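You operate a simulated robot arm through the tools that you are given. There is no shell and no other tool. Be economical: measure what you need, move in short steps, check, and stop when the job is done.

You are at the controls of a simulated two-armed robot. One attempt, no reset.

JOB
Fetch the red-cap bath bottle and stand it on the top of the blue mat. Take the green tester card and leave it on the keyboard on unit one. Put the small dish marked "12" from the top of the service cupboard on the top of the side table. Open the middle store drawer, fetch the blue pad from the inside of the middle store drawer and set it on top of the grey paper holder and shut the drawer again. Put the intake bottle labelled "756" from the top of the service cupboard in the inside of the green report tray and the intake bottle marked "318" on the free top of the wash bench. Take the orange fail card and leave it on top of the yellow paper holder. Put the blue job card on the low shelf of the side table. Put the cartridge two on top of the white old carton. The order is free. Set down upright: red-cap bath bottle, green tester card, intake bottle, orange fail card, blue job card.

The check looks at the end state, three seconds after you hand in, the way a careful person would. Anything else that was tipped, shoved, dropped, spilled or broken makes it a failure. A push-on lid holds only when it is set on centred and level and pressed home; a screw cap is set on level and turned clockwise until tight.

ROBOT AND FRAMES
Two 7-joint arms with two-finger parallel grippers on one trunk, on a base that drives. Base frame: it is fixed to the floor where the robot stands at the start and does not move with it; the origin is under the middle of the robot, x ahead of it, y to its left, z up; the surface under the hand at the start is at about z = 850. Readings come in mm, degrees, newtons and seconds.
The left shoulder is at the start at [-82, 119, 851], the right one opposite. With the tool pointing down near the work surface each hand reaches from about 120 to 580 mm from the robot's upright axis, wherever it stands, measured 20 degrees to its own side. Places, roughly: blue job card [4750, -1500, 1000]; cartridge two [4500, -1250, 750]; free top of the wash bench (38x24 cm) [5920, 1000, 840]; green tester card [5750, -2000, 1000]; grey paper holder [4500, -1000, 250]; inside of the green report tray (15x15 cm) [4440, -940, 780]; intake bottle [6000, -2250, 1000]; keyboard on unit one (44x15x3 cm) [3100, -700, 1100]; low shelf of the side table [4600, -1200, 300]; middle store drawer [4700, -2700, 400]; old carton [2500, -2750, 1000]; orange fail card [4750, -1250, 1000]; pad [4750, -2750, 500]; red-cap bath bottle [500, 250, 1000]; small dish [6000, -2000, 750]; top of the blue mat (32x24 cm) [-900, -940, 860]; top of the side table (69x20 cm) [4480, -1220, 780]; yellow paper holder [4500, -1250, 250]. Payload 3.43 kg a hand.
Tool frame (each hand has its own): the origin (TCP) lies between the finger pads and is the grasp point; the fingertips stand 30 mm ahead of it; z points along the fingers, y is the line along which they close. Largest opening 94 mm; finger width 28, thickness 10; the body of the gripper, 50 by 96 mm, starts 55 mm behind the TCP.
Orientation is that of the tool frame in the base frame, as a unit quaternion [x, y, z, w]. With the fingers straight down and closing along the base's y, the tool's x points along the base's -x, its y along +y and its z along -z.

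CONTROLS
- The arms move only by the tool move_arm. It takes "left_series", "right_series" or both (then of equal length, played together; a hand with none holds still); each is a list of rows, each a list of 3 entries, a list of its own where there are three numbers: the gripper command, from -1 (shut) to 1 (fully open), values between in proportion, then the shift along the base's x, y, z in mm, then the turn, a rotation vector about the base's x, y, z in rad. In form: [[jaw, [dx, dy, dz], [rx, ry, rz]], ...]. A call has 1 to 10 rows; each row is the pose to reach, as a shift and turn from the pose commanded when the call began. A row lasts 0.2 s, in which the tool goes at most 50 mm and 8.6 degrees; a call with a longer step from one row to the next is refused whole, and so is a gripper value outside its range. A pose out of reach is approached as far as the arm can. The call stops where the force on the tool passes 40 N (or 10 N more than at its start, if that is more) or the arm is blocked; 0.2 s more then pass. Each finger travels about 153 mm/s and halts on what it meets, pressing with about 35 N; the grip force reading is that of the motor and also rises with nothing between the fingers. The clock runs only during rows and for 0.2 s after the last one: add rows that repeat a pose to give the fingers time. The reply holds the time, the measured pose of the TCP, the force on the tool along the base axes, the opening and the grip force, in the units named above and with some noise, with the torque about the TCP (base axes, N m) and any sound that the robot's microphone picked up.
- Cameras (640 x 400 px; columns grow to the right, rows downward): "scene" is now at [29.3, 28.2, 1559.4]; the picture's right is [0.38, -0.93, 0.00], its down [-0.70, -0.28, -0.66] and it looks along [0.61, 0.25, -0.75] (base axes); focal length 291 px, centre (320, 200). "left" rides on the left gripper at [76, -14, -103] in its tool frame; the picture's right is [0.18, 0.98, 0.00], its down [-0.75, 0.14, -0.64] and it looks along [-0.63, 0.12, 0.77] (tool axes); focal length 243 px, centre (320, 200). "right" rides on the right gripper at [76, 14, -102] in its tool frame; the picture's right is [-0.18, 0.98, 0.00], its down [-0.75, -0.14, -0.64] and it looks along [-0.63, -0.12, 0.77] (tool axes); focal length 243 px, centre (320, 200). There is no depth. A picture from a camera that has moved, and an enlarged one, comes with that camera's place and axes in the base frame and with its lens.
- get_image(camera): a new picture of that camera. No time passes.
- raise_lower(by): slides the trunk up (or, below 0, down) by that many mm; the arms and the scene camera ride with it, the base frame stays. It gives what a move gives, with no picture.
- base_move(legs): drives the robot by 1 to 6 legs, each [ahead, left, turn to the left] in mm, mm and degrees, along the robot's own axes; the way and the turn of a leg run together, so that a leg with both is an arc; at most 1500 mm and 180 degrees a leg. The arms and the cameras ride along, it lands a little off, and it stops where it bumps. It gives what a move gives.
- pan_tilt(pan, tilt): turns the head with the scene camera to pan (to the left, within 143 degrees either way) and tilt (down, from -29 to 69), counted from straight ahead of the robot. It gives what a move gives.
- close_up(camera, box): a new picture of the part [left, top, right, bottom] of that camera's present view, enlarged. No time passes.
- finish_job(): hands the job in; it is judged then, once.

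Work in short steps. Places have to be worked out from the pictures, the camera data and where the tool is seen: move nearer, look again, correct. Check each grasp and each placing, and mend what went wrong. You have 525 turns and 318 pictures in all, those below and enlarged ones among them. Open the grippers and draw the arms clear of the work before you hand the job in, unless the task says otherwise; then end with one line.

The tools are called after "Call:" as a command line: name --argument value ..., lists and objects as JSON in quotes. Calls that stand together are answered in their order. move_arm: Moves the arms, as the interface text tells. Its arguments: {"type":"object","properties":{"left_series":{"type":"array","items":{"type":"array"}},"right_series":{"type":"array","items":{"type":"array"}}},"required":[]} The other tools are called the same way: raise_lower (by) slides the trunk up or down; base_move (legs) drives the base; pan_tilt (pan, tilt) turns the head that bears the scene camera; get_image (camera) takes a picture; close_up (camera, box) takes an enlarged picture of a part of a camera's view; finish_job () hands the job in.

At the start:

```text
time: 0.0
left_tcp_pos: [261.0, 252.2, 1175.3]
left_tool_rot: [0.0, 1.0, 0.0, 0.0]
left_contact_force: [0.6, -0.1, 0.5]
left_torque: [0.0, 0.03, 0.01]
left_grip_width: 94.1
left_grasp_force: 0.1
right_tcp_pos: [296.2, 22.6, 1081.8]
right_tool_rot: [0.0, 1.0, 0.0, 0.001]
right_contact_force: [-0.5, -1.3, -0.4]
right_torque: [-0.04, 0.03, -0.01]
right_grip_width: 93.9
right_grasp_force: 0.0
trunk travel left (down, up): [-275.0, 60.0]
robot x, y, heading: [0.1, 1.9, -0.3]
head pan, tilt: [22.1, 48.6]
```

scene: 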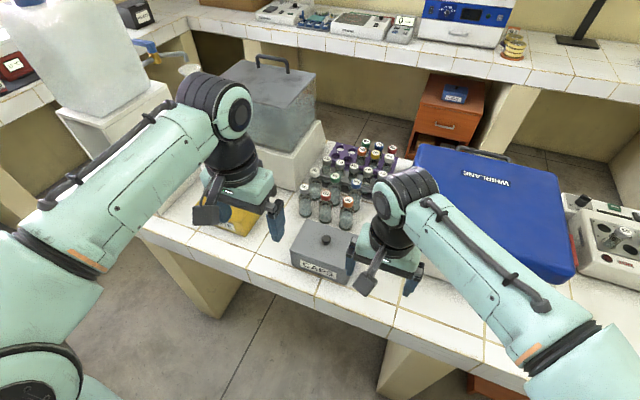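
right: 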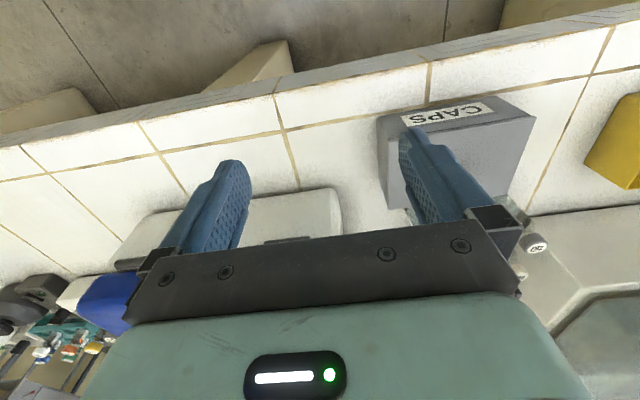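
left: 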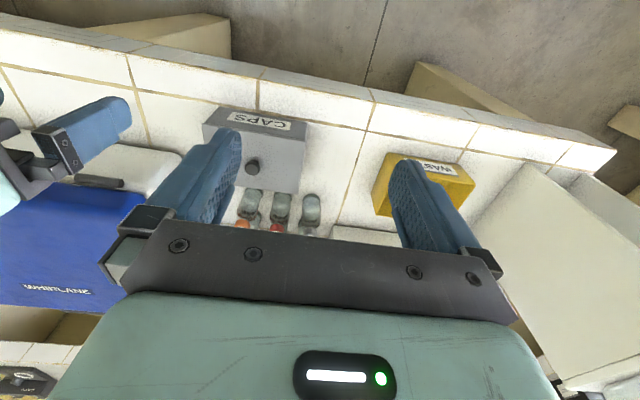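

I see a bench with a bottle rack area ahead; I look closer at the bottles to find the red-cap one.

Call:
close_up --camera "scene" --box '[220, 100, 460, 250]'

Call:
pan_tilt --pan 0 --tilt 20

Call:
get_image --camera "scene"

```text
2.67 times, centred on (340, 175) of scene
camera zoom: at [29.3, 28.2, 1559.4], right [0.38, -0.93, 0.0], down [-0.7, -0.28, -0.66], along [0.61, 0.25, -0.75], focal length 777 px, centre (267, 267)
```

zoom: 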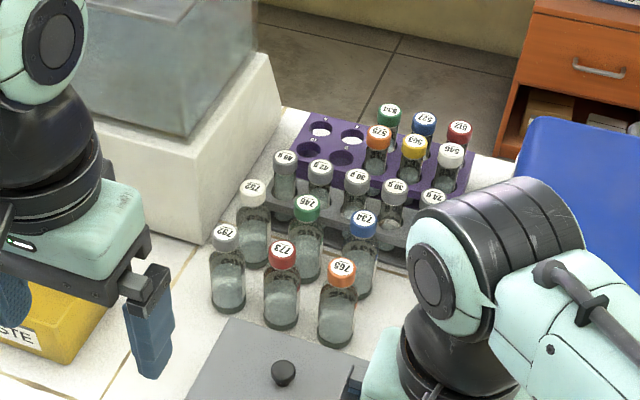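

```text
time: 0.9
left_tcp_pos: [261.6, 253.2, 1175.0]
left_tool_rot: [0.0, 1.0, 0.001, 0.0]
left_contact_force: [-0.1, -1.1, 0.2]
left_torque: [0.0, 0.02, -0.03]
left_grip_width: 93.7
left_grasp_force: 0.0
right_tcp_pos: [296.4, 22.4, 1081.5]
right_tool_rot: [-0.001, 1.0, 0.0, 0.0]
right_contact_force: [0.2, 0.6, -0.5]
right_torque: [0.0, -0.01, 0.0]
right_grip_width: 93.8
right_grasp_force: 0.1
trunk travel left (down, up): [-275.0, 60.0]
robot x, y, heading: [-1.9, 1.3, -0.0]
head pan, tilt: [0.0, 20.0]
```

```text
313 pictures are left
camera scene: at [49.9, -1.2, 1603.0], right [0.0, -1.0, 0.0], down [-0.34, 0.0, -0.94], along [0.94, 0.0, -0.34], focal length 291 px, centre (320, 200)
```

scene: 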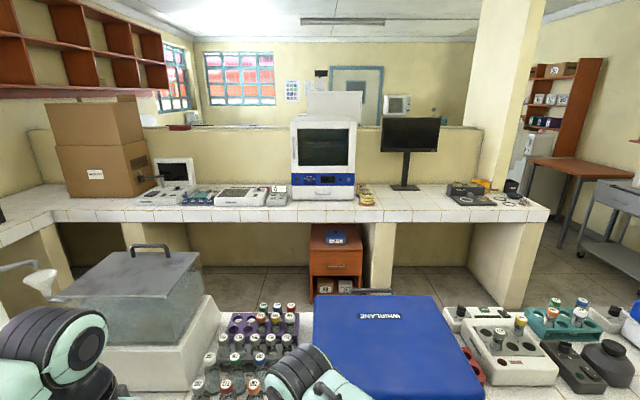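

Bottle 773 with the red cap sits around [538, 219], matching the stated place. I look round the room to map it.

Call:
pan_tilt --pan -70 --tilt 25

Call:
get_image --camera "scene"

Call:
pan_tilt --pan -135 --tilt 30

Call:
get_image --camera "scene"

Call:
pan_tilt --pan 110 --tilt 25

Call:
get_image --camera "scene"

```text
time: 2.3
left_tcp_pos: [262.3, 253.3, 1175.8]
left_tool_rot: [-0.001, 1.0, 0.0, 0.0]
left_contact_force: [0.3, 0.3, -0.8]
left_torque: [0.01, -0.01, 0.01]
left_grip_width: 94.1
left_grasp_force: 0.0
right_tcp_pos: [296.3, 23.5, 1080.4]
right_tool_rot: [0.0, 1.0, 0.0, 0.0]
right_contact_force: [0.0, 0.4, -0.8]
right_torque: [-0.03, -0.01, 0.0]
right_grip_width: 93.9
right_grasp_force: 0.1
trunk travel left (down, up): [-275.0, 60.0]
robot x, y, heading: [0.4, -1.9, 0.3]
head pan, tilt: [-70.0, 25.0]
```

```text
312 pictures are left
camera scene: at [-11.6, -87.8, 1595.0], right [-0.94, -0.34, 0.0], down [-0.14, 0.4, -0.91], along [0.31, -0.85, -0.42], focal length 291 px, centre (320, 200)
```

scene: 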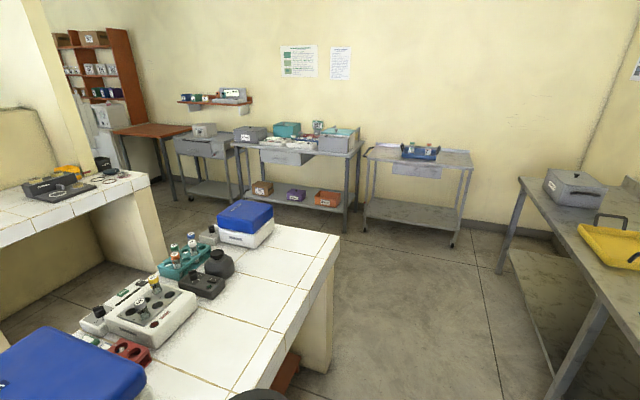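

```text
time: 3.7
left_tcp_pos: [261.3, 252.4, 1174.4]
left_tool_rot: [0.0, 1.0, 0.0, 0.0]
left_contact_force: [-1.4, 0.3, 0.7]
left_torque: [0.01, -0.02, 0.02]
left_grip_width: 94.0
left_grasp_force: 0.0
right_tcp_pos: [296.4, 22.8, 1080.2]
right_tool_rot: [0.0, 1.0, 0.0, 0.0]
right_contact_force: [-1.0, -0.6, 0.5]
right_torque: [0.0, -0.03, 0.02]
right_grip_width: 93.8
right_grasp_force: 0.0
trunk travel left (down, up): [-275.0, 60.0]
robot x, y, heading: [-1.5, 2.3, 0.3]
head pan, tilt: [-135.0, 30.0]
```

```text
311 pictures are left
camera scene: at [-107.1, -65.3, 1587.0], right [-0.71, 0.71, 0.0], down [0.35, 0.35, -0.87], along [-0.61, -0.61, -0.5], focal length 291 px, centre (320, 200)
```

scene: 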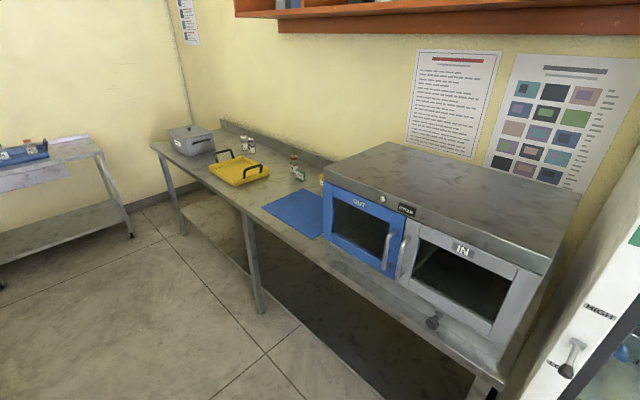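

```text
time: 7.2
left_tcp_pos: [262.9, 252.7, 1175.0]
left_tool_rot: [0.0, 1.0, 0.0, 0.0]
left_contact_force: [0.1, -0.1, -0.4]
left_torque: [0.01, -0.01, -0.04]
left_grip_width: 93.8
left_grasp_force: 0.1
right_tcp_pos: [295.9, 23.3, 1081.6]
right_tool_rot: [0.001, 1.0, 0.0, -0.001]
right_contact_force: [0.2, 0.8, 0.2]
right_torque: [-0.01, 0.0, 0.02]
right_grip_width: 93.8
right_grasp_force: 0.0
trunk travel left (down, up): [-275.0, 60.0]
robot x, y, heading: [-3.2, 0.5, -0.1]
head pan, tilt: [110.0, 25.0]
```

```text
310 pictures are left
camera scene: at [-74.7, 85.3, 1595.0], right [0.94, 0.34, 0.0], down [0.14, -0.4, -0.91], along [-0.31, 0.85, -0.42], focal length 291 px, centre (320, 200)
```

scene: 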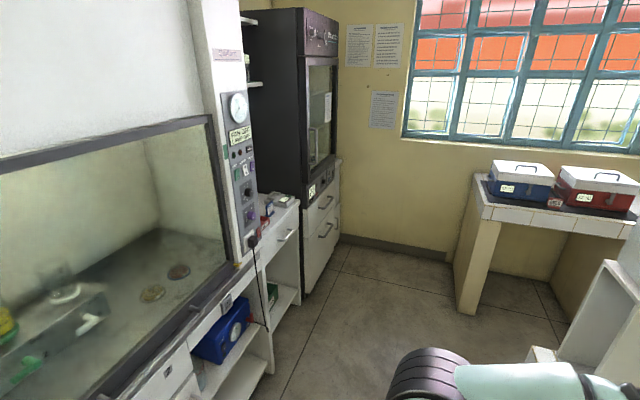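

The mat is clear in front of the oven to the rear right. Now a close look at the bottles, to fix the place of 773.

Call:
pan_tilt --pan 22 --tilt 50

Call:
close_up --camera "scene" --box '[270, 140, 430, 240]'

```text
time: 8.8
left_tcp_pos: [261.7, 251.7, 1174.9]
left_tool_rot: [0.001, 1.0, -0.001, 0.0]
left_contact_force: [0.7, 0.5, -0.1]
left_torque: [0.0, 0.02, 0.02]
left_grip_width: 93.9
left_grasp_force: 0.2
right_tcp_pos: [296.7, 23.7, 1081.6]
right_tool_rot: [0.0, 1.0, 0.0, 0.0]
right_contact_force: [-0.4, -0.4, -0.4]
right_torque: [0.02, 0.02, 0.0]
right_grip_width: 93.9
right_grasp_force: 0.1
trunk travel left (down, up): [-275.0, 60.0]
robot x, y, heading: [0.7, 0.6, 0.0]
head pan, tilt: [22.0, 50.0]
```

```text
4.00 times, centred on (350, 190) of scene
camera zoom: at [28.2, 27.6, 1557.5], right [0.38, -0.93, 0.0], down [-0.71, -0.29, -0.64], along [0.6, 0.24, -0.77], focal length 1166 px, centre (200, 240)
```

zoom: 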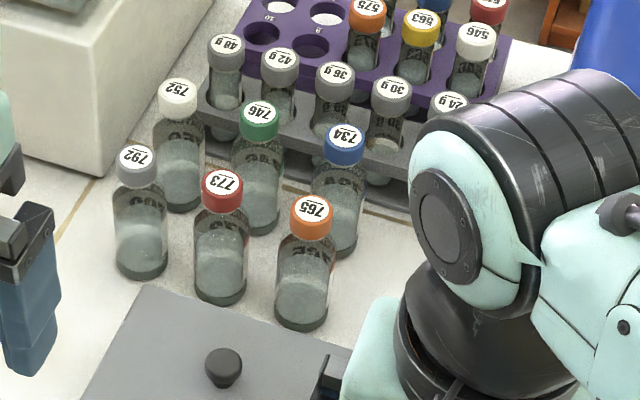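

773 stands at about [542, 216], cap top near z 965, neighbours about 62 mm away. I bring the left hand above it with the jaw at about 55 mm.

Call:
move_arm --left_series '[[0.15, [45, -6, 0], [0, 0, 0]], [0.15, [90, -12, 0], [0, 0, 0]], [0.15, [135, -18, 0], [0, 0, 0]], [0.15, [180, -24, -10], [0, 0, 0]], [0.15, [225, -30, -30], [0, 0, 0]], [0.15, [265, -36, -55], [0, 0, 0]], [0.15, [280, -36, -90], [0, 0, 0]], [0.15, [280, -36, -110], [0, 0, 0]], [0.15, [280, -36, -110], [0, 0, 0]]]'

Call:
get_image --camera "left"

Call:
get_image --camera "scene"

```text
time: 10.8
left_tcp_pos: [497.5, 212.1, 1070.9]
left_tool_rot: [0.0, 1.0, 0.0, 0.0]
left_contact_force: [0.1, -0.9, 0.0]
left_torque: [0.02, -0.03, -0.04]
left_grip_width: 54.2
left_grasp_force: 0.1
left hand out of reach, approached as far as the arm can: row 4, 5, 6, 7, 8, 9
right_tcp_pos: [295.3, 22.7, 1081.3]
right_tool_rot: [-0.001, 1.0, 0.0, 0.0]
right_contact_force: [-0.5, -0.6, -0.4]
right_torque: [-0.01, 0.02, 0.0]
right_grip_width: 93.9
right_grasp_force: 0.0
trunk travel left (down, up): [-275.0, 60.0]
robot x, y, heading: [4.8, 4.0, -0.1]
head pan, tilt: [22.0, 50.0]
```

```text
308 pictures are left
camera left: at [420.4, 196.6, 1173.8], right [-0.18, 0.98, 0.0], down [0.75, 0.14, 0.64], along [0.63, 0.12, -0.77], focal length 243 px, centre (320, 200)
```

left: 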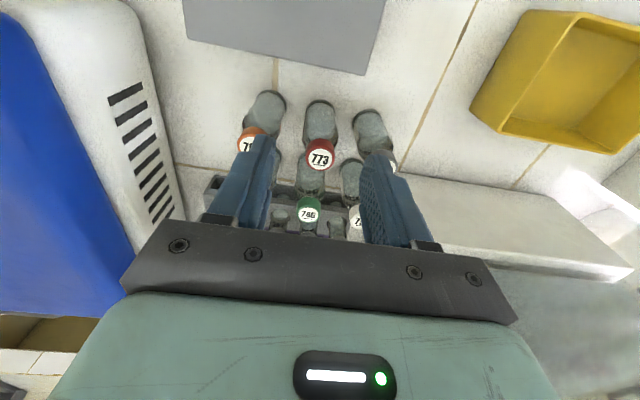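

```text
307 pictures are left
camera scene: at [28.2, 27.5, 1557.5], right [0.37, -0.93, 0.0], down [-0.71, -0.29, -0.64], along [0.6, 0.24, -0.77], focal length 291 px, centre (320, 200)
```

scene: 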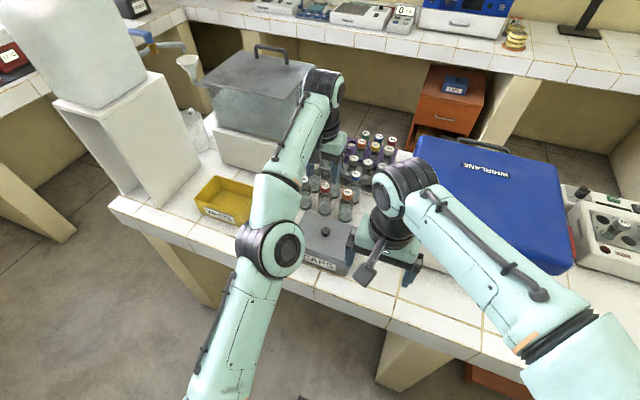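

The arm runs out of reach at x≈497; the bottle is at about [536, 217]. I drive 50 mm ahead (hands are above everything) and check.

Call:
base_move --legs '[[50, 0, 0]]'

Call:
get_image --camera "left"

```text
time: 11.7
left_tcp_pos: [547.4, 212.1, 1070.0]
left_tool_rot: [0.0, 1.0, 0.0, 0.001]
left_contact_force: [0.8, 0.0, -0.4]
left_torque: [-0.02, 0.03, -0.04]
left_grip_width: 54.1
left_grasp_force: 0.0
right_tcp_pos: [346.5, 24.3, 1082.4]
right_tool_rot: [0.0, 1.0, 0.0, 0.0]
right_contact_force: [-0.5, -0.1, -0.3]
right_torque: [0.02, 0.05, 0.02]
right_grip_width: 94.2
right_grasp_force: 0.0
trunk travel left (down, up): [-275.0, 60.0]
robot x, y, heading: [49.5, 1.7, -0.1]
head pan, tilt: [22.0, 50.0]
```

```text
306 pictures are left
camera left: at [470.4, 196.8, 1173.7], right [-0.18, 0.98, 0.0], down [0.75, 0.14, 0.64], along [0.63, 0.12, -0.77], focal length 243 px, centre (320, 200)
```

left: 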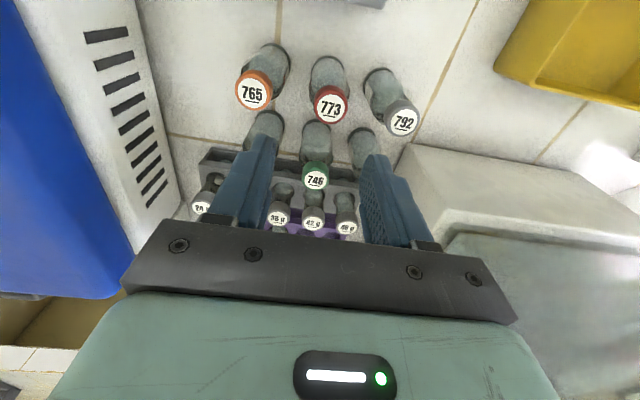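

Triangulated cap: [538, 219], top ≈ 957. A zero-shift row tests where the commanded pose stands.

Call:
move_arm --left_series '[[0.15, [0, 0, 0], [0, 0, 0]]]'

```text
time: 12.1
left_tcp_pos: [546.7, 212.2, 1070.8]
left_tool_rot: [0.0, 1.0, 0.0, 0.001]
left_contact_force: [0.0, -0.2, 0.7]
left_torque: [-0.01, 0.01, -0.01]
left_grip_width: 54.0
left_grasp_force: 0.0
right_tcp_pos: [344.4, 23.2, 1082.0]
right_tool_rot: [-0.002, 1.0, 0.0, 0.0]
right_contact_force: [-0.4, 0.4, -0.1]
right_torque: [0.02, -0.01, 0.01]
right_grip_width: 94.0
right_grasp_force: 0.1
trunk travel left (down, up): [-275.0, 60.0]
robot x, y, heading: [48.7, -1.7, -0.1]
head pan, tilt: [22.0, 50.0]
```

It holds. I shift over the cap and go down to z≈1000 (tips just above the caps), then look.

Call:
move_arm --left_series '[[0.15, [-9, 7, -20], [0, 0, 0]], [0.15, [-9, 7, -50], [0, 0, 0]], [0.15, [-9, 7, -70], [0, 0, 0]], [0.15, [-9, 7, -70], [0, 0, 0]]]'

Call:
get_image --camera "left"

Call:
close_up --camera "scene" --box '[240, 120, 400, 240]'

```text
time: 13.1
left_tcp_pos: [537.4, 219.4, 999.9]
left_tool_rot: [0.001, 1.0, 0.0, 0.002]
left_contact_force: [-0.2, -0.7, 1.0]
left_torque: [-0.02, 0.03, 0.02]
left_grip_width: 54.0
left_grasp_force: 0.1
right_tcp_pos: [346.2, 23.0, 1081.4]
right_tool_rot: [0.0, 1.0, -0.001, -0.001]
right_contact_force: [0.1, 0.2, 0.3]
right_torque: [0.0, 0.01, 0.01]
right_grip_width: 94.2
right_grasp_force: 0.1
trunk travel left (down, up): [-275.0, 60.0]
robot x, y, heading: [48.3, -3.2, -0.4]
head pan, tilt: [22.0, 50.0]
```

```text
305 pictures are left
camera left: at [460.5, 203.9, 1103.4], right [-0.18, 0.98, 0.0], down [0.75, 0.14, 0.64], along [0.63, 0.12, -0.77], focal length 243 px, centre (320, 200)
```

left: 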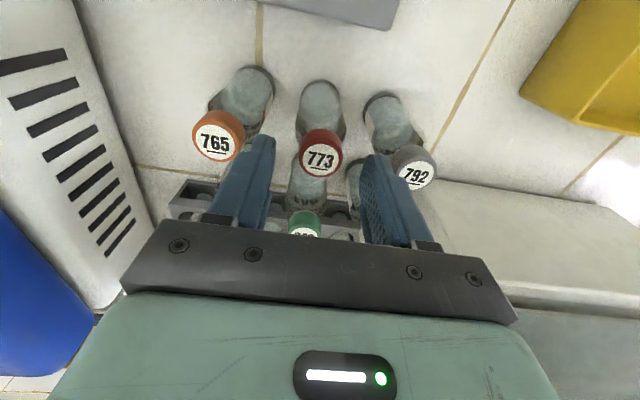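

```text
3.33 times, centred on (320, 180) of scene
camera zoom: at [77.6, 27.4, 1557.5], right [0.37, -0.93, 0.0], down [-0.71, -0.29, -0.64], along [0.6, 0.24, -0.77], focal length 971 px, centre (320, 267)
```

zoom: 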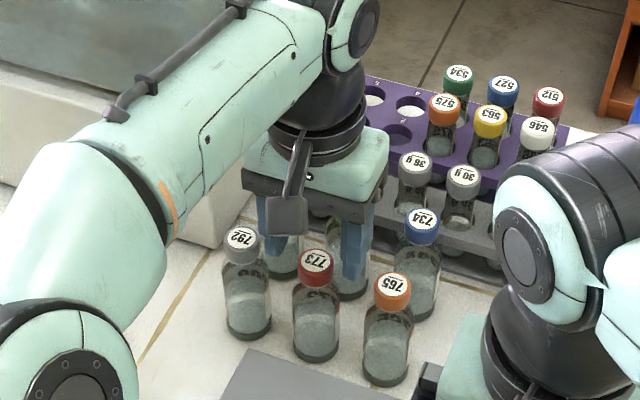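

All views agree on about [540, 219], cap top ≈ 965. I go down to z≈935 and close.

Call:
move_arm --left_series '[[0.15, [2, 0, -25], [0, 0, 0]], [0.15, [2, 0, -50], [0, 0, 0]], [0.15, [2, 0, -65], [0, 0, 0]], [0.15, [2, 0, -65], [0, 0, 0]], [-0.5, [2, 0, -65], [0, 0, 0]], [-1, [2, 0, -65], [0, 0, 0]], [-1, [2, 0, -65], [0, 0, 0]]]'

Call:
get_image --camera "left"

```text
time: 14.7
left_tcp_pos: [539.2, 218.0, 937.6]
left_tool_rot: [0.0, 1.0, 0.0, 0.0]
left_contact_force: [-0.2, 0.9, 0.0]
left_torque: [-0.04, 0.01, -0.02]
left_grip_width: 38.5
left_grasp_force: 34.4
right_tcp_pos: [345.4, 23.9, 1082.1]
right_tool_rot: [0.0, 1.0, 0.001, 0.0]
right_contact_force: [0.1, 0.2, -0.1]
right_torque: [-0.01, -0.02, -0.03]
right_grip_width: 94.1
right_grasp_force: 0.1
trunk travel left (down, up): [-275.0, 60.0]
robot x, y, heading: [47.8, 0.1, -0.2]
head pan, tilt: [22.0, 50.0]
```

```text
303 pictures are left
camera left: at [462.8, 204.3, 1039.1], right [-0.18, 0.98, 0.0], down [0.75, 0.14, 0.64], along [0.63, 0.12, -0.77], focal length 243 px, centre (320, 200)
```

left: 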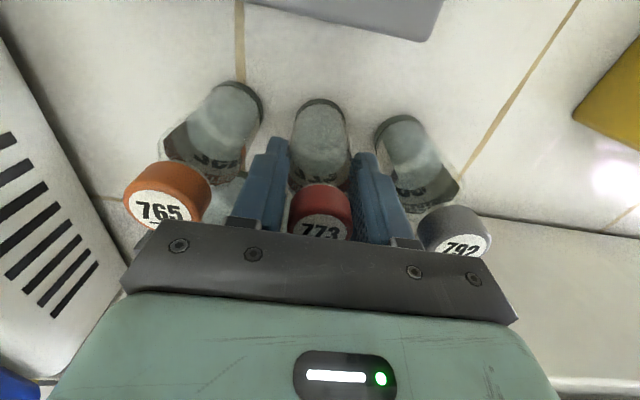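

Gripped at 38 mm. I lift straight up and draw back.

Call:
move_arm --left_series '[[-1, [0, 0, 30], [0, 0, 0]], [-1, [0, 0, 70], [0, 0, 0]], [-1, [0, 0, 110], [0, 0, 0]], [-1, [0, 0, 150], [0, 0, 0]], [-1, [-40, 0, 170], [0, 0, 0]], [-1, [-90, 10, 170], [0, 0, 0]], [-1, [-140, 20, 170], [0, 0, 0]], [-1, [-190, 30, 170], [0, 0, 0]], [-1, [-230, 30, 170], [0, 0, 0]]]'

Call:
get_image --camera "scene"

```text
refused: row 6 steps farther than a row can; nothing moved
```

```text
302 pictures are left
camera scene: at [77.7, 27.6, 1557.5], right [0.37, -0.93, 0.0], down [-0.71, -0.29, -0.64], along [0.6, 0.24, -0.77], focal length 291 px, centre (320, 200)
```

scene: 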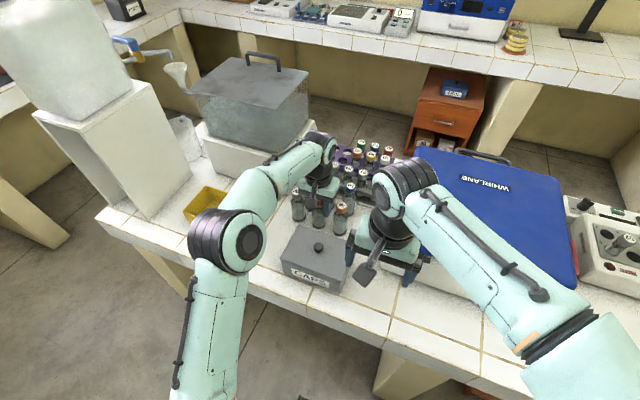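

A step was over 50 mm; same motion with shorter steps.

Call:
move_arm --left_series '[[-1, [0, 0, 30], [0, 0, 0]], [-1, [0, 0, 70], [0, 0, 0]], [-1, [0, 0, 110], [0, 0, 0]], [-1, [0, 0, 150], [0, 0, 0]], [-1, [-35, 0, 170], [0, 0, 0]], [-1, [-80, 10, 170], [0, 0, 0]], [-1, [-125, 20, 170], [0, 0, 0]], [-1, [-170, 30, 170], [0, 0, 0]], [-1, [-215, 30, 170], [0, 0, 0]], [-1, [-215, 30, 170], [0, 0, 0]]]'

Call:
get_image --camera "scene"

```text
time: 16.9
left_tcp_pos: [327.1, 248.3, 1106.2]
left_tool_rot: [0.0, 1.0, 0.0, -0.001]
left_contact_force: [0.5, 0.0, -1.4]
left_torque: [-0.04, -0.02, 0.01]
left_grip_width: 38.9
left_grasp_force: 34.6
right_tcp_pos: [346.9, 23.1, 1081.0]
right_tool_rot: [0.0, 1.0, 0.0, 0.0]
right_contact_force: [0.1, -0.9, -0.4]
right_torque: [-0.01, 0.04, 0.0]
right_grip_width: 94.1
right_grasp_force: 0.2
trunk travel left (down, up): [-275.0, 60.0]
robot x, y, heading: [48.9, 1.3, 0.1]
head pan, tilt: [22.0, 50.0]
```

```text
301 pictures are left
camera scene: at [78.6, 27.6, 1557.5], right [0.37, -0.93, 0.0], down [-0.71, -0.29, -0.64], along [0.6, 0.24, -0.77], focal length 291 px, centre (320, 200)
```

scene: 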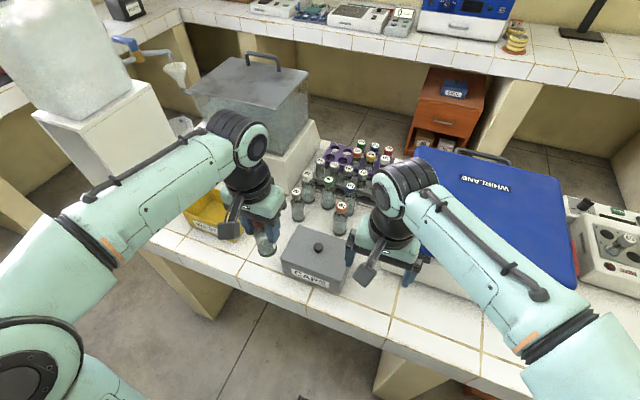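

Bottle held. The mat bench's front edge is near x=-680 with the oven at y>-720; I back off, drive to about [-350, -780] and face -x.

Call:
base_move --legs '[[-400, 0, 0], [0, 0, -90], [780, 0, 0], [0, 0, -90]]'

Call:
pan_tilt --pan 0 --tilt 45

Call:
get_image --camera "scene"

```text
time: 30.9
left_tcp_pos: [-631.4, -1028.8, 1107.2]
left_tool_rot: [1.0, -0.004, 0.0, 0.0]
left_contact_force: [-0.8, 0.7, -1.1]
left_torque: [0.0, -0.01, 0.02]
left_grip_width: 38.6
left_grasp_force: 34.6
right_tcp_pos: [-649.9, -803.8, 1081.3]
right_tool_rot: [1.0, -0.002, 0.0, 0.0]
right_contact_force: [-0.1, -0.3, 0.3]
right_torque: [0.03, 0.0, 0.02]
right_grip_width: 93.9
right_grasp_force: 0.1
trunk travel left (down, up): [-275.0, 60.0]
robot x, y, heading: [-355.0, -778.9, 179.5]
head pan, tilt: [22.0, 50.0]
```

```text
time: 31.7
left_tcp_pos: [-632.3, -1029.1, 1107.3]
left_tool_rot: [1.0, -0.004, 0.0, 0.0]
left_contact_force: [-0.5, -0.1, -1.0]
left_torque: [-0.03, -0.01, 0.01]
left_grip_width: 38.6
left_grasp_force: 35.1
right_tcp_pos: [-648.9, -804.7, 1081.7]
right_tool_rot: [1.0, -0.003, 0.0, 0.0]
right_contact_force: [0.2, 0.5, 0.3]
right_torque: [0.0, 0.0, 0.01]
right_grip_width: 94.1
right_grasp_force: 0.0
trunk travel left (down, up): [-275.0, 60.0]
robot x, y, heading: [-352.9, -779.9, 179.9]
head pan, tilt: [0.0, 45.0]
```

```text
300 pictures are left
camera scene: at [-389.2, -783.2, 1564.4], right [0.01, 1.0, 0.0], down [0.71, 0.0, -0.71], along [-0.71, 0.0, -0.71], focal length 291 px, centre (320, 200)
```

scene: 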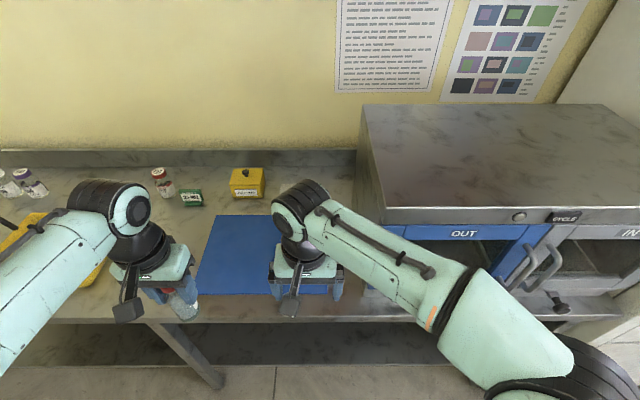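

The mat spans about x -1020..-775, y -1110..-790. I drive 70 mm nearer, then carry the bottle over [-890, -1000].

Call:
base_move --legs '[[70, 0, 0]]'

Call:
move_arm --left_series '[[-1, [-45, 10, 0], [0, 0, 0]], [-1, [-90, 20, 0], [0, 0, 0]], [-1, [-135, 29, -20], [0, 0, 0]], [-1, [-180, 29, -40], [0, 0, 0]], [-1, [-188, 29, -80], [0, 0, 0]], [-1, [-188, 29, -110], [0, 0, 0]], [-1, [-188, 29, -110], [0, 0, 0]]]'

Call:
get_image --camera "scene"

Call:
get_image --camera "left"

```text
time: 32.8
left_tcp_pos: [-701.0, -1028.8, 1107.6]
left_tool_rot: [1.0, -0.003, 0.001, -0.001]
left_contact_force: [-0.2, -0.4, -0.3]
left_torque: [0.0, -0.02, 0.01]
left_grip_width: 38.5
left_grasp_force: 35.2
right_tcp_pos: [-718.8, -803.1, 1081.4]
right_tool_rot: [1.0, -0.003, 0.0, 0.001]
right_contact_force: [-0.2, 0.5, -0.7]
right_torque: [0.01, -0.04, 0.01]
right_grip_width: 94.2
right_grasp_force: 0.0
trunk travel left (down, up): [-275.0, 60.0]
robot x, y, heading: [-422.6, -781.5, 179.6]
head pan, tilt: [0.0, 45.0]
```

```text
time: 34.4
left_tcp_pos: [-888.6, -1000.0, 996.7]
left_tool_rot: [1.0, -0.002, 0.0, 0.0]
left_contact_force: [-0.4, 0.1, -0.5]
left_torque: [-0.04, 0.0, 0.0]
left_grip_width: 38.6
left_grasp_force: 34.5
right_tcp_pos: [-718.8, -803.2, 1082.1]
right_tool_rot: [1.0, -0.003, 0.0, 0.0]
right_contact_force: [-0.6, -0.2, -0.3]
right_torque: [-0.05, 0.03, 0.01]
right_grip_width: 93.8
right_grasp_force: 0.0
trunk travel left (down, up): [-275.0, 60.0]
robot x, y, heading: [-423.8, -781.4, 179.7]
head pan, tilt: [0.0, 45.0]
```

```text
299 pictures are left
camera scene: at [-458.4, -782.7, 1564.4], right [0.01, 1.0, 0.0], down [0.71, 0.0, -0.71], along [-0.71, 0.0, -0.71], focal length 291 px, centre (320, 200)
```

scene: 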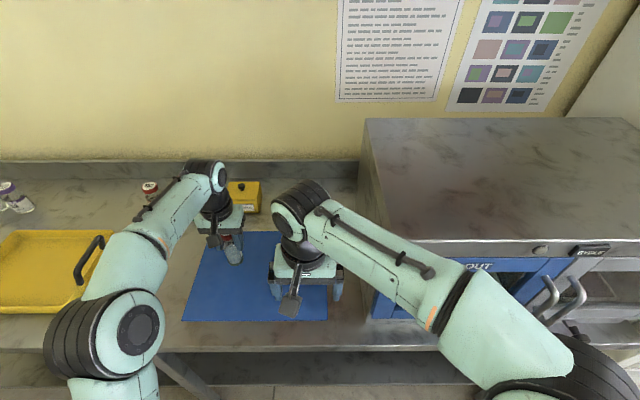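

```text
298 pictures are left
camera left: at [-813.0, -986.3, 1099.6], right [0.18, -0.98, 0.0], down [-0.75, -0.14, 0.64], along [-0.63, -0.11, -0.77], focal length 243 px, centre (320, 200)
```

left: 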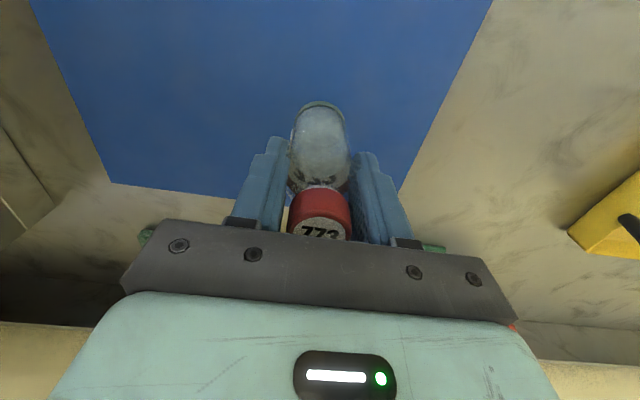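

The bottle is well inside the mat. I lower slowly, expecting contact near z≈945.

Call:
move_arm --left_series '[[-1, [0, 0, -25], [0, 0, 0]], [-1, [0, 0, -38], [0, 0, 0]], [-1, [0, 0, -44], [0, 0, 0]], [-1, [0, 0, -48], [0, 0, 0]], [-1, [0, 0, -51], [0, 0, 0]], [-1, [0, 0, -54], [0, 0, 0]]]'

```text
time: 35.8
left_tcp_pos: [-889.7, -999.2, 943.3]
left_tool_rot: [1.0, -0.003, 0.001, 0.001]
left_contact_force: [0.1, 0.0, -0.1]
left_torque: [0.02, 0.01, -0.01]
left_grip_width: 38.5
left_grasp_force: 34.9
right_tcp_pos: [-717.1, -803.4, 1081.8]
right_tool_rot: [1.0, -0.002, 0.0, 0.0]
right_contact_force: [-0.5, 0.5, -0.9]
right_torque: [0.04, 0.01, -0.04]
right_grip_width: 94.1
right_grasp_force: 0.0
trunk travel left (down, up): [-275.0, 60.0]
robot x, y, heading: [-422.1, -779.9, 180.0]
head pan, tilt: [0.0, 45.0]
```

No contact yet; I go on in 2 mm steps.

Call:
move_arm --left_series '[[-1, [0, 0, -2], [0, 0, 0]], [-1, [0, 0, -4], [0, 0, 0]], [-1, [0, 0, -6], [0, 0, 0]], [-1, [0, 0, -8], [0, 0, 0]], [-1, [0, 0, -10], [0, 0, 0]]]'

Call:
get_image --camera "left"

```text
time: 37.0
left_tcp_pos: [-887.8, -998.9, 939.7]
left_tool_rot: [1.0, -0.002, -0.005, -0.001]
left_contact_force: [8.8, 1.2, 13.3]
left_torque: [-0.07, -0.83, 0.05]
left_grip_width: 38.6
left_grasp_force: 34.7
right_tcp_pos: [-716.3, -802.5, 1082.1]
right_tool_rot: [1.0, -0.003, -0.001, 0.0]
right_contact_force: [-0.3, -0.4, 0.4]
right_torque: [0.0, -0.03, -0.05]
right_grip_width: 94.1
right_grasp_force: 0.1
trunk travel left (down, up): [-275.0, 60.0]
robot x, y, heading: [-419.1, -784.1, 179.7]
head pan, tilt: [0.0, 45.0]
stopped in row 5 (left hand): the force on the tool passed its limit at 41 N (the readings are from after the stop); the commanded pose is now the measured one
```

```text
297 pictures are left
camera left: at [-811.4, -986.4, 1041.6], right [0.18, -0.98, 0.0], down [-0.75, -0.14, 0.65], along [-0.64, -0.11, -0.76], focal length 243 px, centre (320, 200)
```

left: 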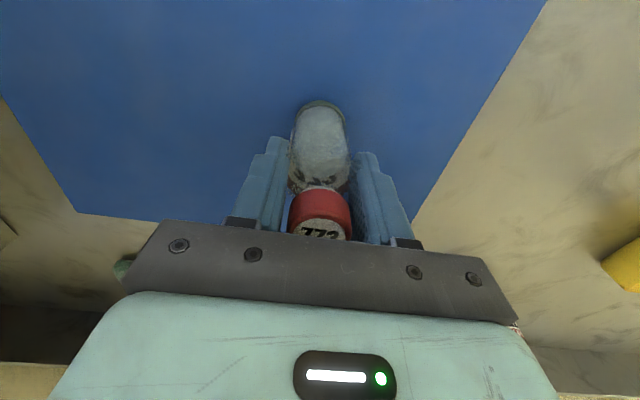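

Contact at z≈938. I ease 1 mm up, open to about 60 mm, and rise straight.

Call:
move_arm --left_series '[[-1, [0, 0, 1], [0, 0, 0]], [-0.1, [0, 0, 1], [0, 0, 0]], [0.2, [0, 0, 1], [0, 0, 0]], [0.3, [0, 0, 1], [0, 0, 0]], [0.3, [0, 0, 30], [0, 0, 0]], [0.3, [0, 0, 70], [0, 0, 0]], [0.3, [0, 0, 110], [0, 0, 0]], [0.3, [0, 0, 150], [0, 0, 0]], [0.3, [0, 0, 190], [0, 0, 0]]]'

Call:
get_image --camera "left"

Call:
close_up --camera "scene" --box '[160, 170, 360, 340]'

```text
time: 39.0
left_tcp_pos: [-889.4, -1000.1, 1126.9]
left_tool_rot: [1.0, -0.003, -0.004, 0.0]
left_contact_force: [-0.2, -0.2, -0.4]
left_torque: [0.01, -0.01, -0.02]
left_grip_width: 61.1
left_grasp_force: 0.0
right_tcp_pos: [-717.9, -802.9, 1082.0]
right_tool_rot: [1.0, -0.003, -0.001, 0.001]
right_contact_force: [0.0, 0.7, 0.4]
right_torque: [-0.04, -0.05, -0.02]
right_grip_width: 93.9
right_grasp_force: 0.1
trunk travel left (down, up): [-275.0, 60.0]
robot x, y, heading: [-423.3, -783.1, 179.9]
head pan, tilt: [0.0, 45.0]
```

```text
296 pictures are left
camera left: at [-813.1, -986.7, 1229.7], right [0.18, -0.98, 0.0], down [-0.75, -0.14, 0.65], along [-0.64, -0.11, -0.76], focal length 243 px, centre (320, 200)
```

left: 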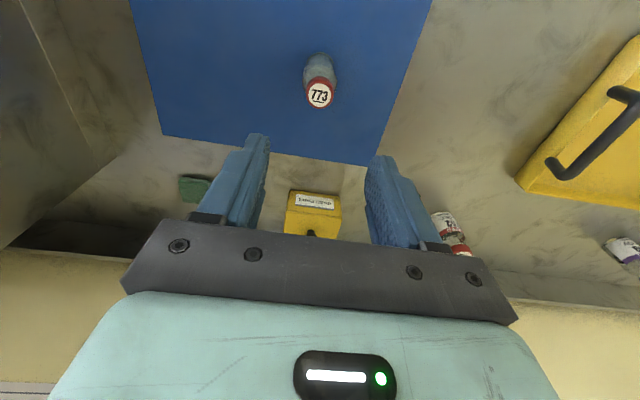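

```text
2.35 times, centred on (260, 255) of scene
camera zoom: at [-459.6, -782.1, 1564.4], right [0.01, 1.0, 0.0], down [0.71, 0.0, -0.71], along [-0.71, 0.0, -0.71], focal length 686 px, centre (461, 71)
```

zoom: 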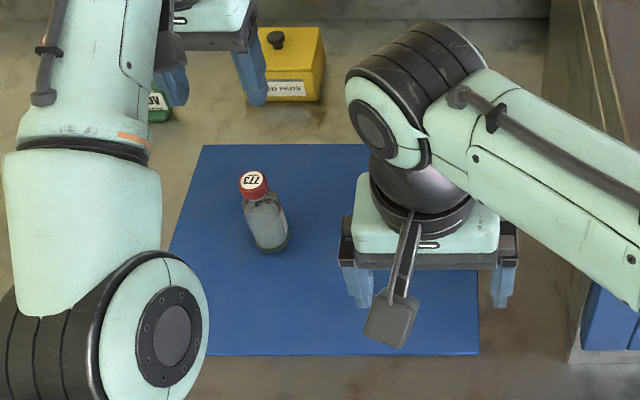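

The red-cap bottle stands upright on the mat. I tuck the left arm back and drive into the corridor toward the far side.

Call:
move_arm --left_series '[[0.3, [45, 0, 0], [0, 0, 0]], [0.3, [90, 0, 0], [0, 0, 0]], [0.3, [135, 0, 0], [0, 0, 0]], [0.3, [180, 0, 0], [0, 0, 0]], [0.3, [200, 0, 0], [0, 0, 0]]]'

Call:
base_move --legs '[[-120, 0, 0], [0, 0, 90], [960, 0, 0], [0, 0, 90], [1300, 0, 0]]'

Call:
pan_tilt --pan 0 --tilt 20

Call:
get_image --camera "scene"

Call:
pan_tilt --pan -60 --tilt 25

Call:
get_image --camera "scene"

```text
time: 40.2
left_tcp_pos: [-689.3, -999.5, 1128.0]
left_tool_rot: [1.0, -0.003, -0.006, 0.001]
left_contact_force: [-0.9, -0.2, -0.3]
left_torque: [0.01, 0.02, 0.0]
left_grip_width: 61.3
left_grasp_force: 0.1
right_tcp_pos: [-718.0, -801.9, 1081.8]
right_tool_rot: [1.0, -0.003, 0.0, 0.0]
right_contact_force: [0.5, -0.1, -0.1]
right_torque: [0.01, 0.0, 0.01]
right_grip_width: 94.2
right_grasp_force: 0.1
trunk travel left (down, up): [-275.0, 60.0]
robot x, y, heading: [-422.2, -779.1, 179.7]
head pan, tilt: [0.0, 45.0]
```

```text
time: 59.8
left_tcp_pos: [1268.7, -1530.4, 1128.0]
left_tool_rot: [0.001, 1.0, 0.0, 0.005]
left_contact_force: [-0.8, 0.3, -0.2]
left_torque: [0.03, -0.01, 0.0]
left_grip_width: 61.0
left_grasp_force: 0.1
right_tcp_pos: [1297.5, -1729.2, 1081.1]
right_tool_rot: [0.002, 1.0, -0.001, 0.001]
right_contact_force: [0.7, 0.7, 0.2]
right_torque: [0.02, -0.01, 0.03]
right_grip_width: 93.8
right_grasp_force: 0.1
trunk travel left (down, up): [-275.0, 60.0]
robot x, y, heading: [1002.4, -1752.5, -0.5]
head pan, tilt: [0.0, 45.0]
```

```text
time: 60.7
left_tcp_pos: [1269.2, -1530.5, 1127.2]
left_tool_rot: [0.002, 1.0, 0.0, 0.006]
left_contact_force: [0.1, 0.3, -0.4]
left_torque: [-0.02, 0.01, -0.01]
left_grip_width: 61.2
left_grasp_force: 0.0
right_tcp_pos: [1298.9, -1728.3, 1081.6]
right_tool_rot: [0.001, 1.0, -0.001, 0.0]
right_contact_force: [-0.8, -0.2, 0.3]
right_torque: [0.0, -0.01, -0.01]
right_grip_width: 94.0
right_grasp_force: 0.1
trunk travel left (down, up): [-275.0, 60.0]
robot x, y, heading: [1002.5, -1746.8, -0.5]
head pan, tilt: [0.0, 20.0]
```

```text
294 pictures are left
camera scene: at [1052.0, -1751.5, 1603.0], right [0.0, -1.0, 0.0], down [-0.34, 0.0, -0.94], along [0.94, 0.0, -0.34], focal length 291 px, centre (320, 200)
```

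scene: 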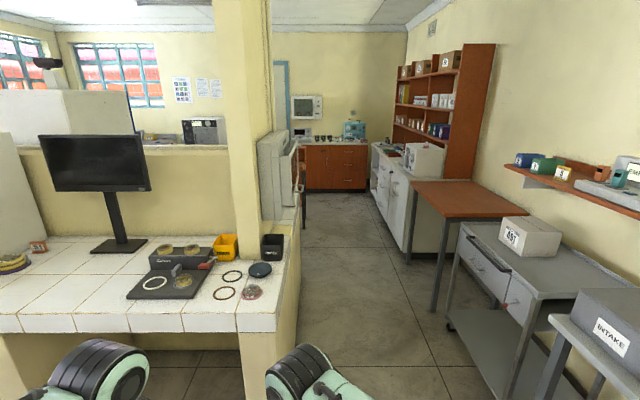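

```text
time: 62.0
left_tcp_pos: [1270.3, -1531.4, 1127.2]
left_tool_rot: [0.001, 1.0, 0.0, 0.006]
left_contact_force: [-1.0, 0.1, -0.7]
left_torque: [0.03, 0.0, 0.0]
left_grip_width: 61.3
left_grasp_force: 0.2
right_tcp_pos: [1299.1, -1728.7, 1080.9]
right_tool_rot: [0.001, 1.0, 0.0, -0.001]
right_contact_force: [-0.4, -0.1, 0.3]
right_torque: [-0.01, 0.0, -0.03]
right_grip_width: 93.9
right_grasp_force: 0.1
trunk travel left (down, up): [-275.0, 60.0]
robot x, y, heading: [1005.1, -1751.1, -0.3]
head pan, tilt: [-60.0, 25.0]
```

```text
293 pictures are left
camera scene: at [1004.6, -1831.0, 1595.0], right [-0.87, -0.5, 0.0], down [-0.21, 0.37, -0.91], along [0.45, -0.79, -0.42], focal length 291 px, centre (320, 200)
```

scene: 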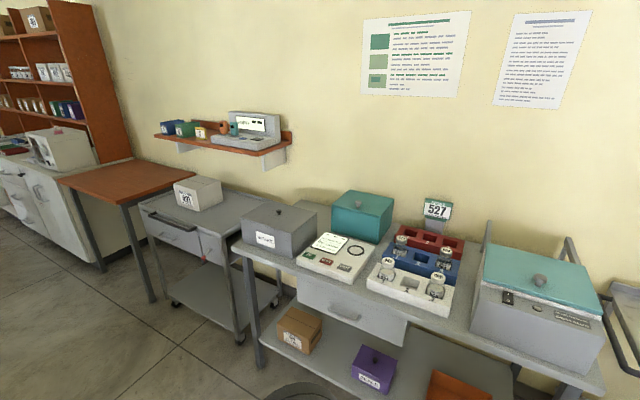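

The white carton stands on the grey cart at about [2500, -2750]; the corridor is y -1600..-2550. I shift to y≈-2050 and drive ahead to look further.

Call:
base_move --legs '[[0, -300, 0], [1500, 0, 0], [500, 0, 0]]'

Call:
pan_tilt --pan 0 --tilt 20

Call:
get_image --camera "scene"

Call:
pan_tilt --pan 60 --tilt 25

Call:
get_image --camera "scene"

Call:
pan_tilt --pan -40 --tilt 30

Call:
get_image --camera "scene"

```text
time: 74.8
left_tcp_pos: [3272.7, -1842.4, 1127.9]
left_tool_rot: [0.004, 1.0, 0.0, 0.005]
left_contact_force: [0.6, 0.3, 0.5]
left_torque: [0.01, -0.01, 0.0]
left_grip_width: 61.1
left_grasp_force: 0.0
right_tcp_pos: [3300.6, -2039.9, 1081.5]
right_tool_rot: [0.003, 1.0, 0.0, 0.0]
right_contact_force: [-0.4, 0.5, -0.6]
right_torque: [0.01, 0.01, -0.01]
right_grip_width: 94.0
right_grasp_force: 0.0
trunk travel left (down, up): [-275.0, 60.0]
robot x, y, heading: [3002.1, -2060.7, -0.5]
head pan, tilt: [-60.0, 25.0]
```

```text
time: 76.1
left_tcp_pos: [3272.2, -1842.7, 1128.3]
left_tool_rot: [0.003, 1.0, 0.0, 0.005]
left_contact_force: [-0.4, 0.2, -0.9]
left_torque: [0.0, 0.0, -0.02]
left_grip_width: 61.2
left_grasp_force: 0.0
right_tcp_pos: [3301.0, -2040.4, 1082.5]
right_tool_rot: [0.003, 1.0, 0.0, -0.001]
right_contact_force: [0.4, -0.4, 0.0]
right_torque: [0.06, -0.01, 0.02]
right_grip_width: 94.0
right_grasp_force: 0.2
trunk travel left (down, up): [-275.0, 60.0]
robot x, y, heading: [3006.8, -2063.9, -0.7]
head pan, tilt: [0.0, 20.0]
```

```text
292 pictures are left
camera scene: at [3054.8, -2062.2, 1603.1], right [-0.01, -1.0, 0.0], down [-0.34, 0.0, -0.94], along [0.94, -0.01, -0.34], focal length 291 px, centre (320, 200)
```

scene: 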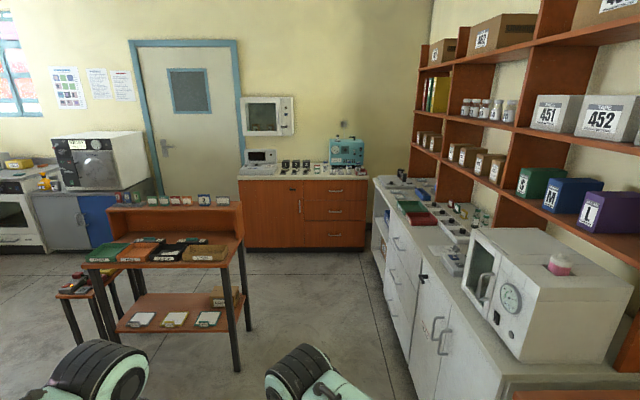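

```text
time: 77.4
left_tcp_pos: [3271.0, -1842.7, 1127.9]
left_tool_rot: [0.004, 1.0, 0.0, 0.005]
left_contact_force: [-0.2, -0.6, -0.4]
left_torque: [0.02, 0.01, 0.01]
left_grip_width: 61.2
left_grasp_force: 0.1
right_tcp_pos: [3301.6, -2039.9, 1082.1]
right_tool_rot: [0.004, 1.0, 0.0, 0.001]
right_contact_force: [0.8, -0.2, -0.1]
right_torque: [0.0, 0.01, 0.01]
right_grip_width: 93.9
right_grasp_force: 0.2
trunk travel left (down, up): [-275.0, 60.0]
robot x, y, heading: [3005.6, -2059.7, -0.5]
head pan, tilt: [60.0, 25.0]
```

```text
291 pictures are left
camera scene: at [3008.4, -1982.0, 1595.0], right [0.86, -0.51, 0.0], down [-0.21, -0.36, -0.91], along [0.46, 0.78, -0.42], focal length 291 px, centre (320, 200)
```

scene: 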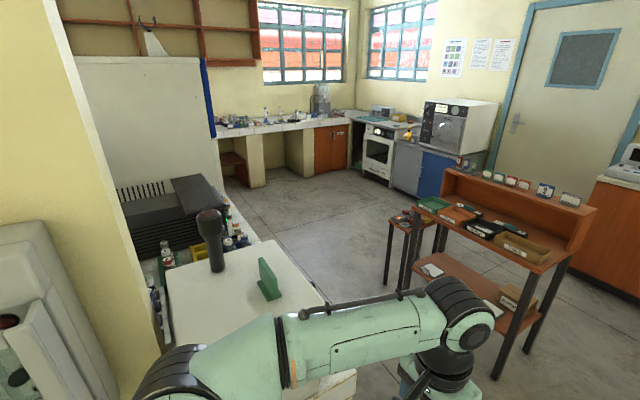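

```text
time: 79.2
left_tcp_pos: [3272.6, -1843.0, 1128.3]
left_tool_rot: [0.003, 1.0, -0.001, 0.004]
left_contact_force: [1.0, 0.5, 0.6]
left_torque: [0.01, 0.03, -0.01]
left_grip_width: 60.9
left_grasp_force: 0.0
right_tcp_pos: [3301.0, -2039.4, 1081.6]
right_tool_rot: [0.004, 1.0, 0.0, 0.001]
right_contact_force: [0.6, 1.2, 0.1]
right_torque: [0.0, 0.0, 0.0]
right_grip_width: 93.8
right_grasp_force: 0.0
trunk travel left (down, up): [-275.0, 60.0]
robot x, y, heading: [3008.9, -2062.0, -0.5]
head pan, tilt: [-40.0, 30.0]
```

```text
290 pictures are left
camera scene: at [3030.6, -2119.9, 1587.0], right [-0.65, -0.76, 0.0], down [-0.38, 0.32, -0.87], along [0.66, -0.56, -0.5], focal length 291 px, centre (320, 200)
```

scene: 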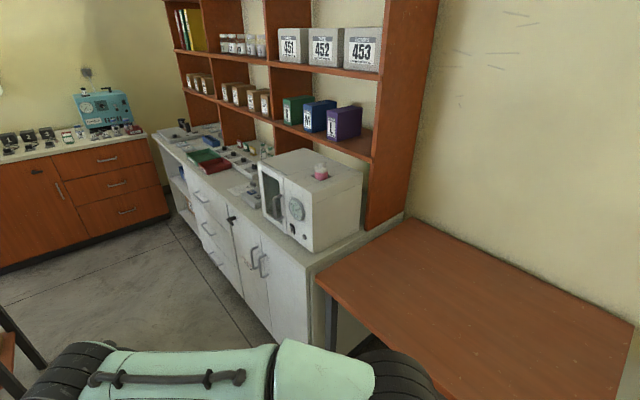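

Side table with the cards ahead, store cabinet at the right, service cupboard at the far wall. I enlarge parts of the views for detail.

Call:
pan_tilt --pan 30 --tilt 25

Call:
close_up --camera "scene" --box '[200, 140, 440, 290]'

Call:
pan_tilt --pan 85 --tilt 30

Call:
get_image --camera "scene"

Call:
pan_tilt --pan 0 --tilt 20

Call:
close_up --camera "scene" --box '[230, 120, 390, 220]'

```text
time: 80.6
left_tcp_pos: [3271.2, -1842.6, 1127.7]
left_tool_rot: [0.004, 1.0, 0.0, 0.005]
left_contact_force: [0.5, 0.2, 0.4]
left_torque: [0.01, 0.02, -0.02]
left_grip_width: 61.1
left_grasp_force: 0.1
right_tcp_pos: [3301.4, -2039.1, 1081.9]
right_tool_rot: [0.003, 1.0, 0.0, 0.0]
right_contact_force: [0.1, 0.2, -0.3]
right_torque: [0.01, 0.0, -0.01]
right_grip_width: 94.0
right_grasp_force: 0.0
trunk travel left (down, up): [-275.0, 60.0]
robot x, y, heading: [3009.5, -2058.4, -0.4]
head pan, tilt: [30.0, 25.0]
```

```text
2.67 times, centred on (320, 215) of scene
camera zoom: at [3041.9, -2016.0, 1595.0], right [0.49, -0.87, 0.0], down [-0.37, -0.21, -0.91], along [0.79, 0.45, -0.42], focal length 777 px, centre (320, 160)
```

zoom: 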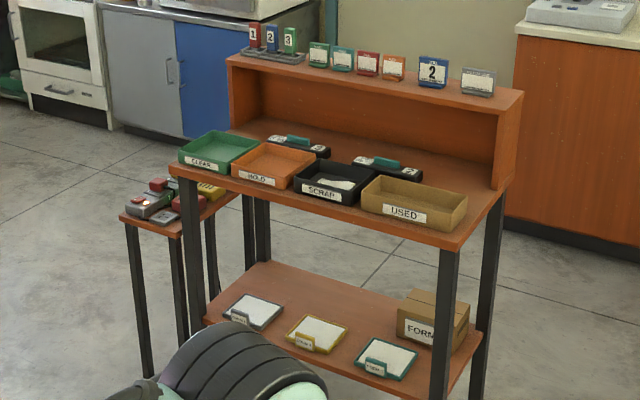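

```text
time: 81.8
left_tcp_pos: [3272.1, -1841.7, 1127.4]
left_tool_rot: [0.003, 1.0, 0.0, 0.005]
left_contact_force: [0.2, -0.3, 0.1]
left_torque: [-0.02, 0.0, -0.01]
left_grip_width: 61.1
left_grasp_force: 0.0
right_tcp_pos: [3301.5, -2039.1, 1081.0]
right_tool_rot: [0.004, 1.0, 0.0, -0.001]
right_contact_force: [-0.1, 0.2, 0.2]
right_torque: [0.0, 0.01, 0.0]
right_grip_width: 93.7
right_grasp_force: 0.0
trunk travel left (down, up): [-275.0, 60.0]
robot x, y, heading: [3002.6, -2064.1, -0.4]
head pan, tilt: [85.0, 30.0]
```

```text
288 pictures are left
camera scene: at [2970.3, -1971.3, 1587.0], right [1.0, -0.1, 0.0], down [-0.05, -0.5, -0.87], along [0.08, 0.86, -0.5], focal length 291 px, centre (320, 200)
```

scene: 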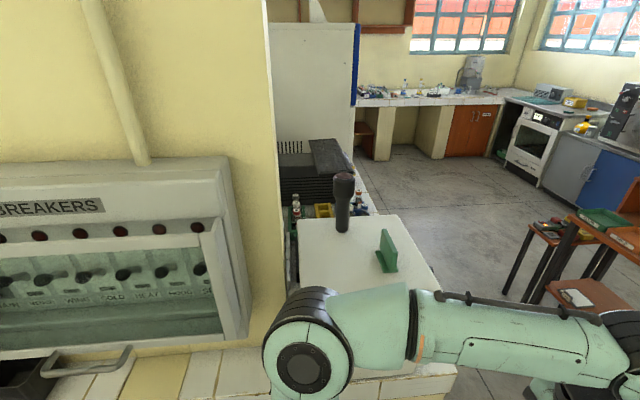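

```text
time: 83.4
left_tcp_pos: [3272.3, -1843.2, 1127.1]
left_tool_rot: [0.004, 1.0, 0.0, 0.005]
left_contact_force: [0.3, -0.5, -0.1]
left_torque: [-0.02, 0.03, 0.01]
left_grip_width: 61.1
left_grasp_force: 0.1
right_tcp_pos: [3301.3, -2040.4, 1081.8]
right_tool_rot: [0.003, 1.0, 0.0, -0.001]
right_contact_force: [-0.4, -0.7, 0.4]
right_torque: [0.02, 0.0, 0.04]
right_grip_width: 94.1
right_grasp_force: 0.1
trunk travel left (down, up): [-275.0, 60.0]
robot x, y, heading: [3005.2, -2057.5, -0.6]
head pan, tilt: [0.0, 20.0]
```

```text
4.00 times, centred on (310, 170) of scene
camera zoom: at [3054.8, -2062.0, 1603.1], right [-0.01, -1.0, 0.0], down [-0.34, 0.0, -0.94], along [0.94, -0.01, -0.34], focal length 1166 px, centre (360, 320)
```

zoom: 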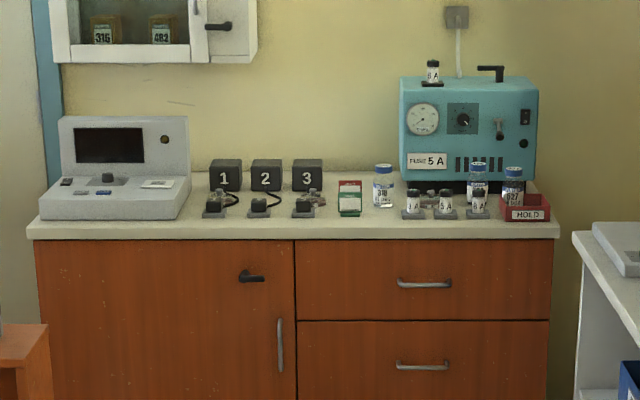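

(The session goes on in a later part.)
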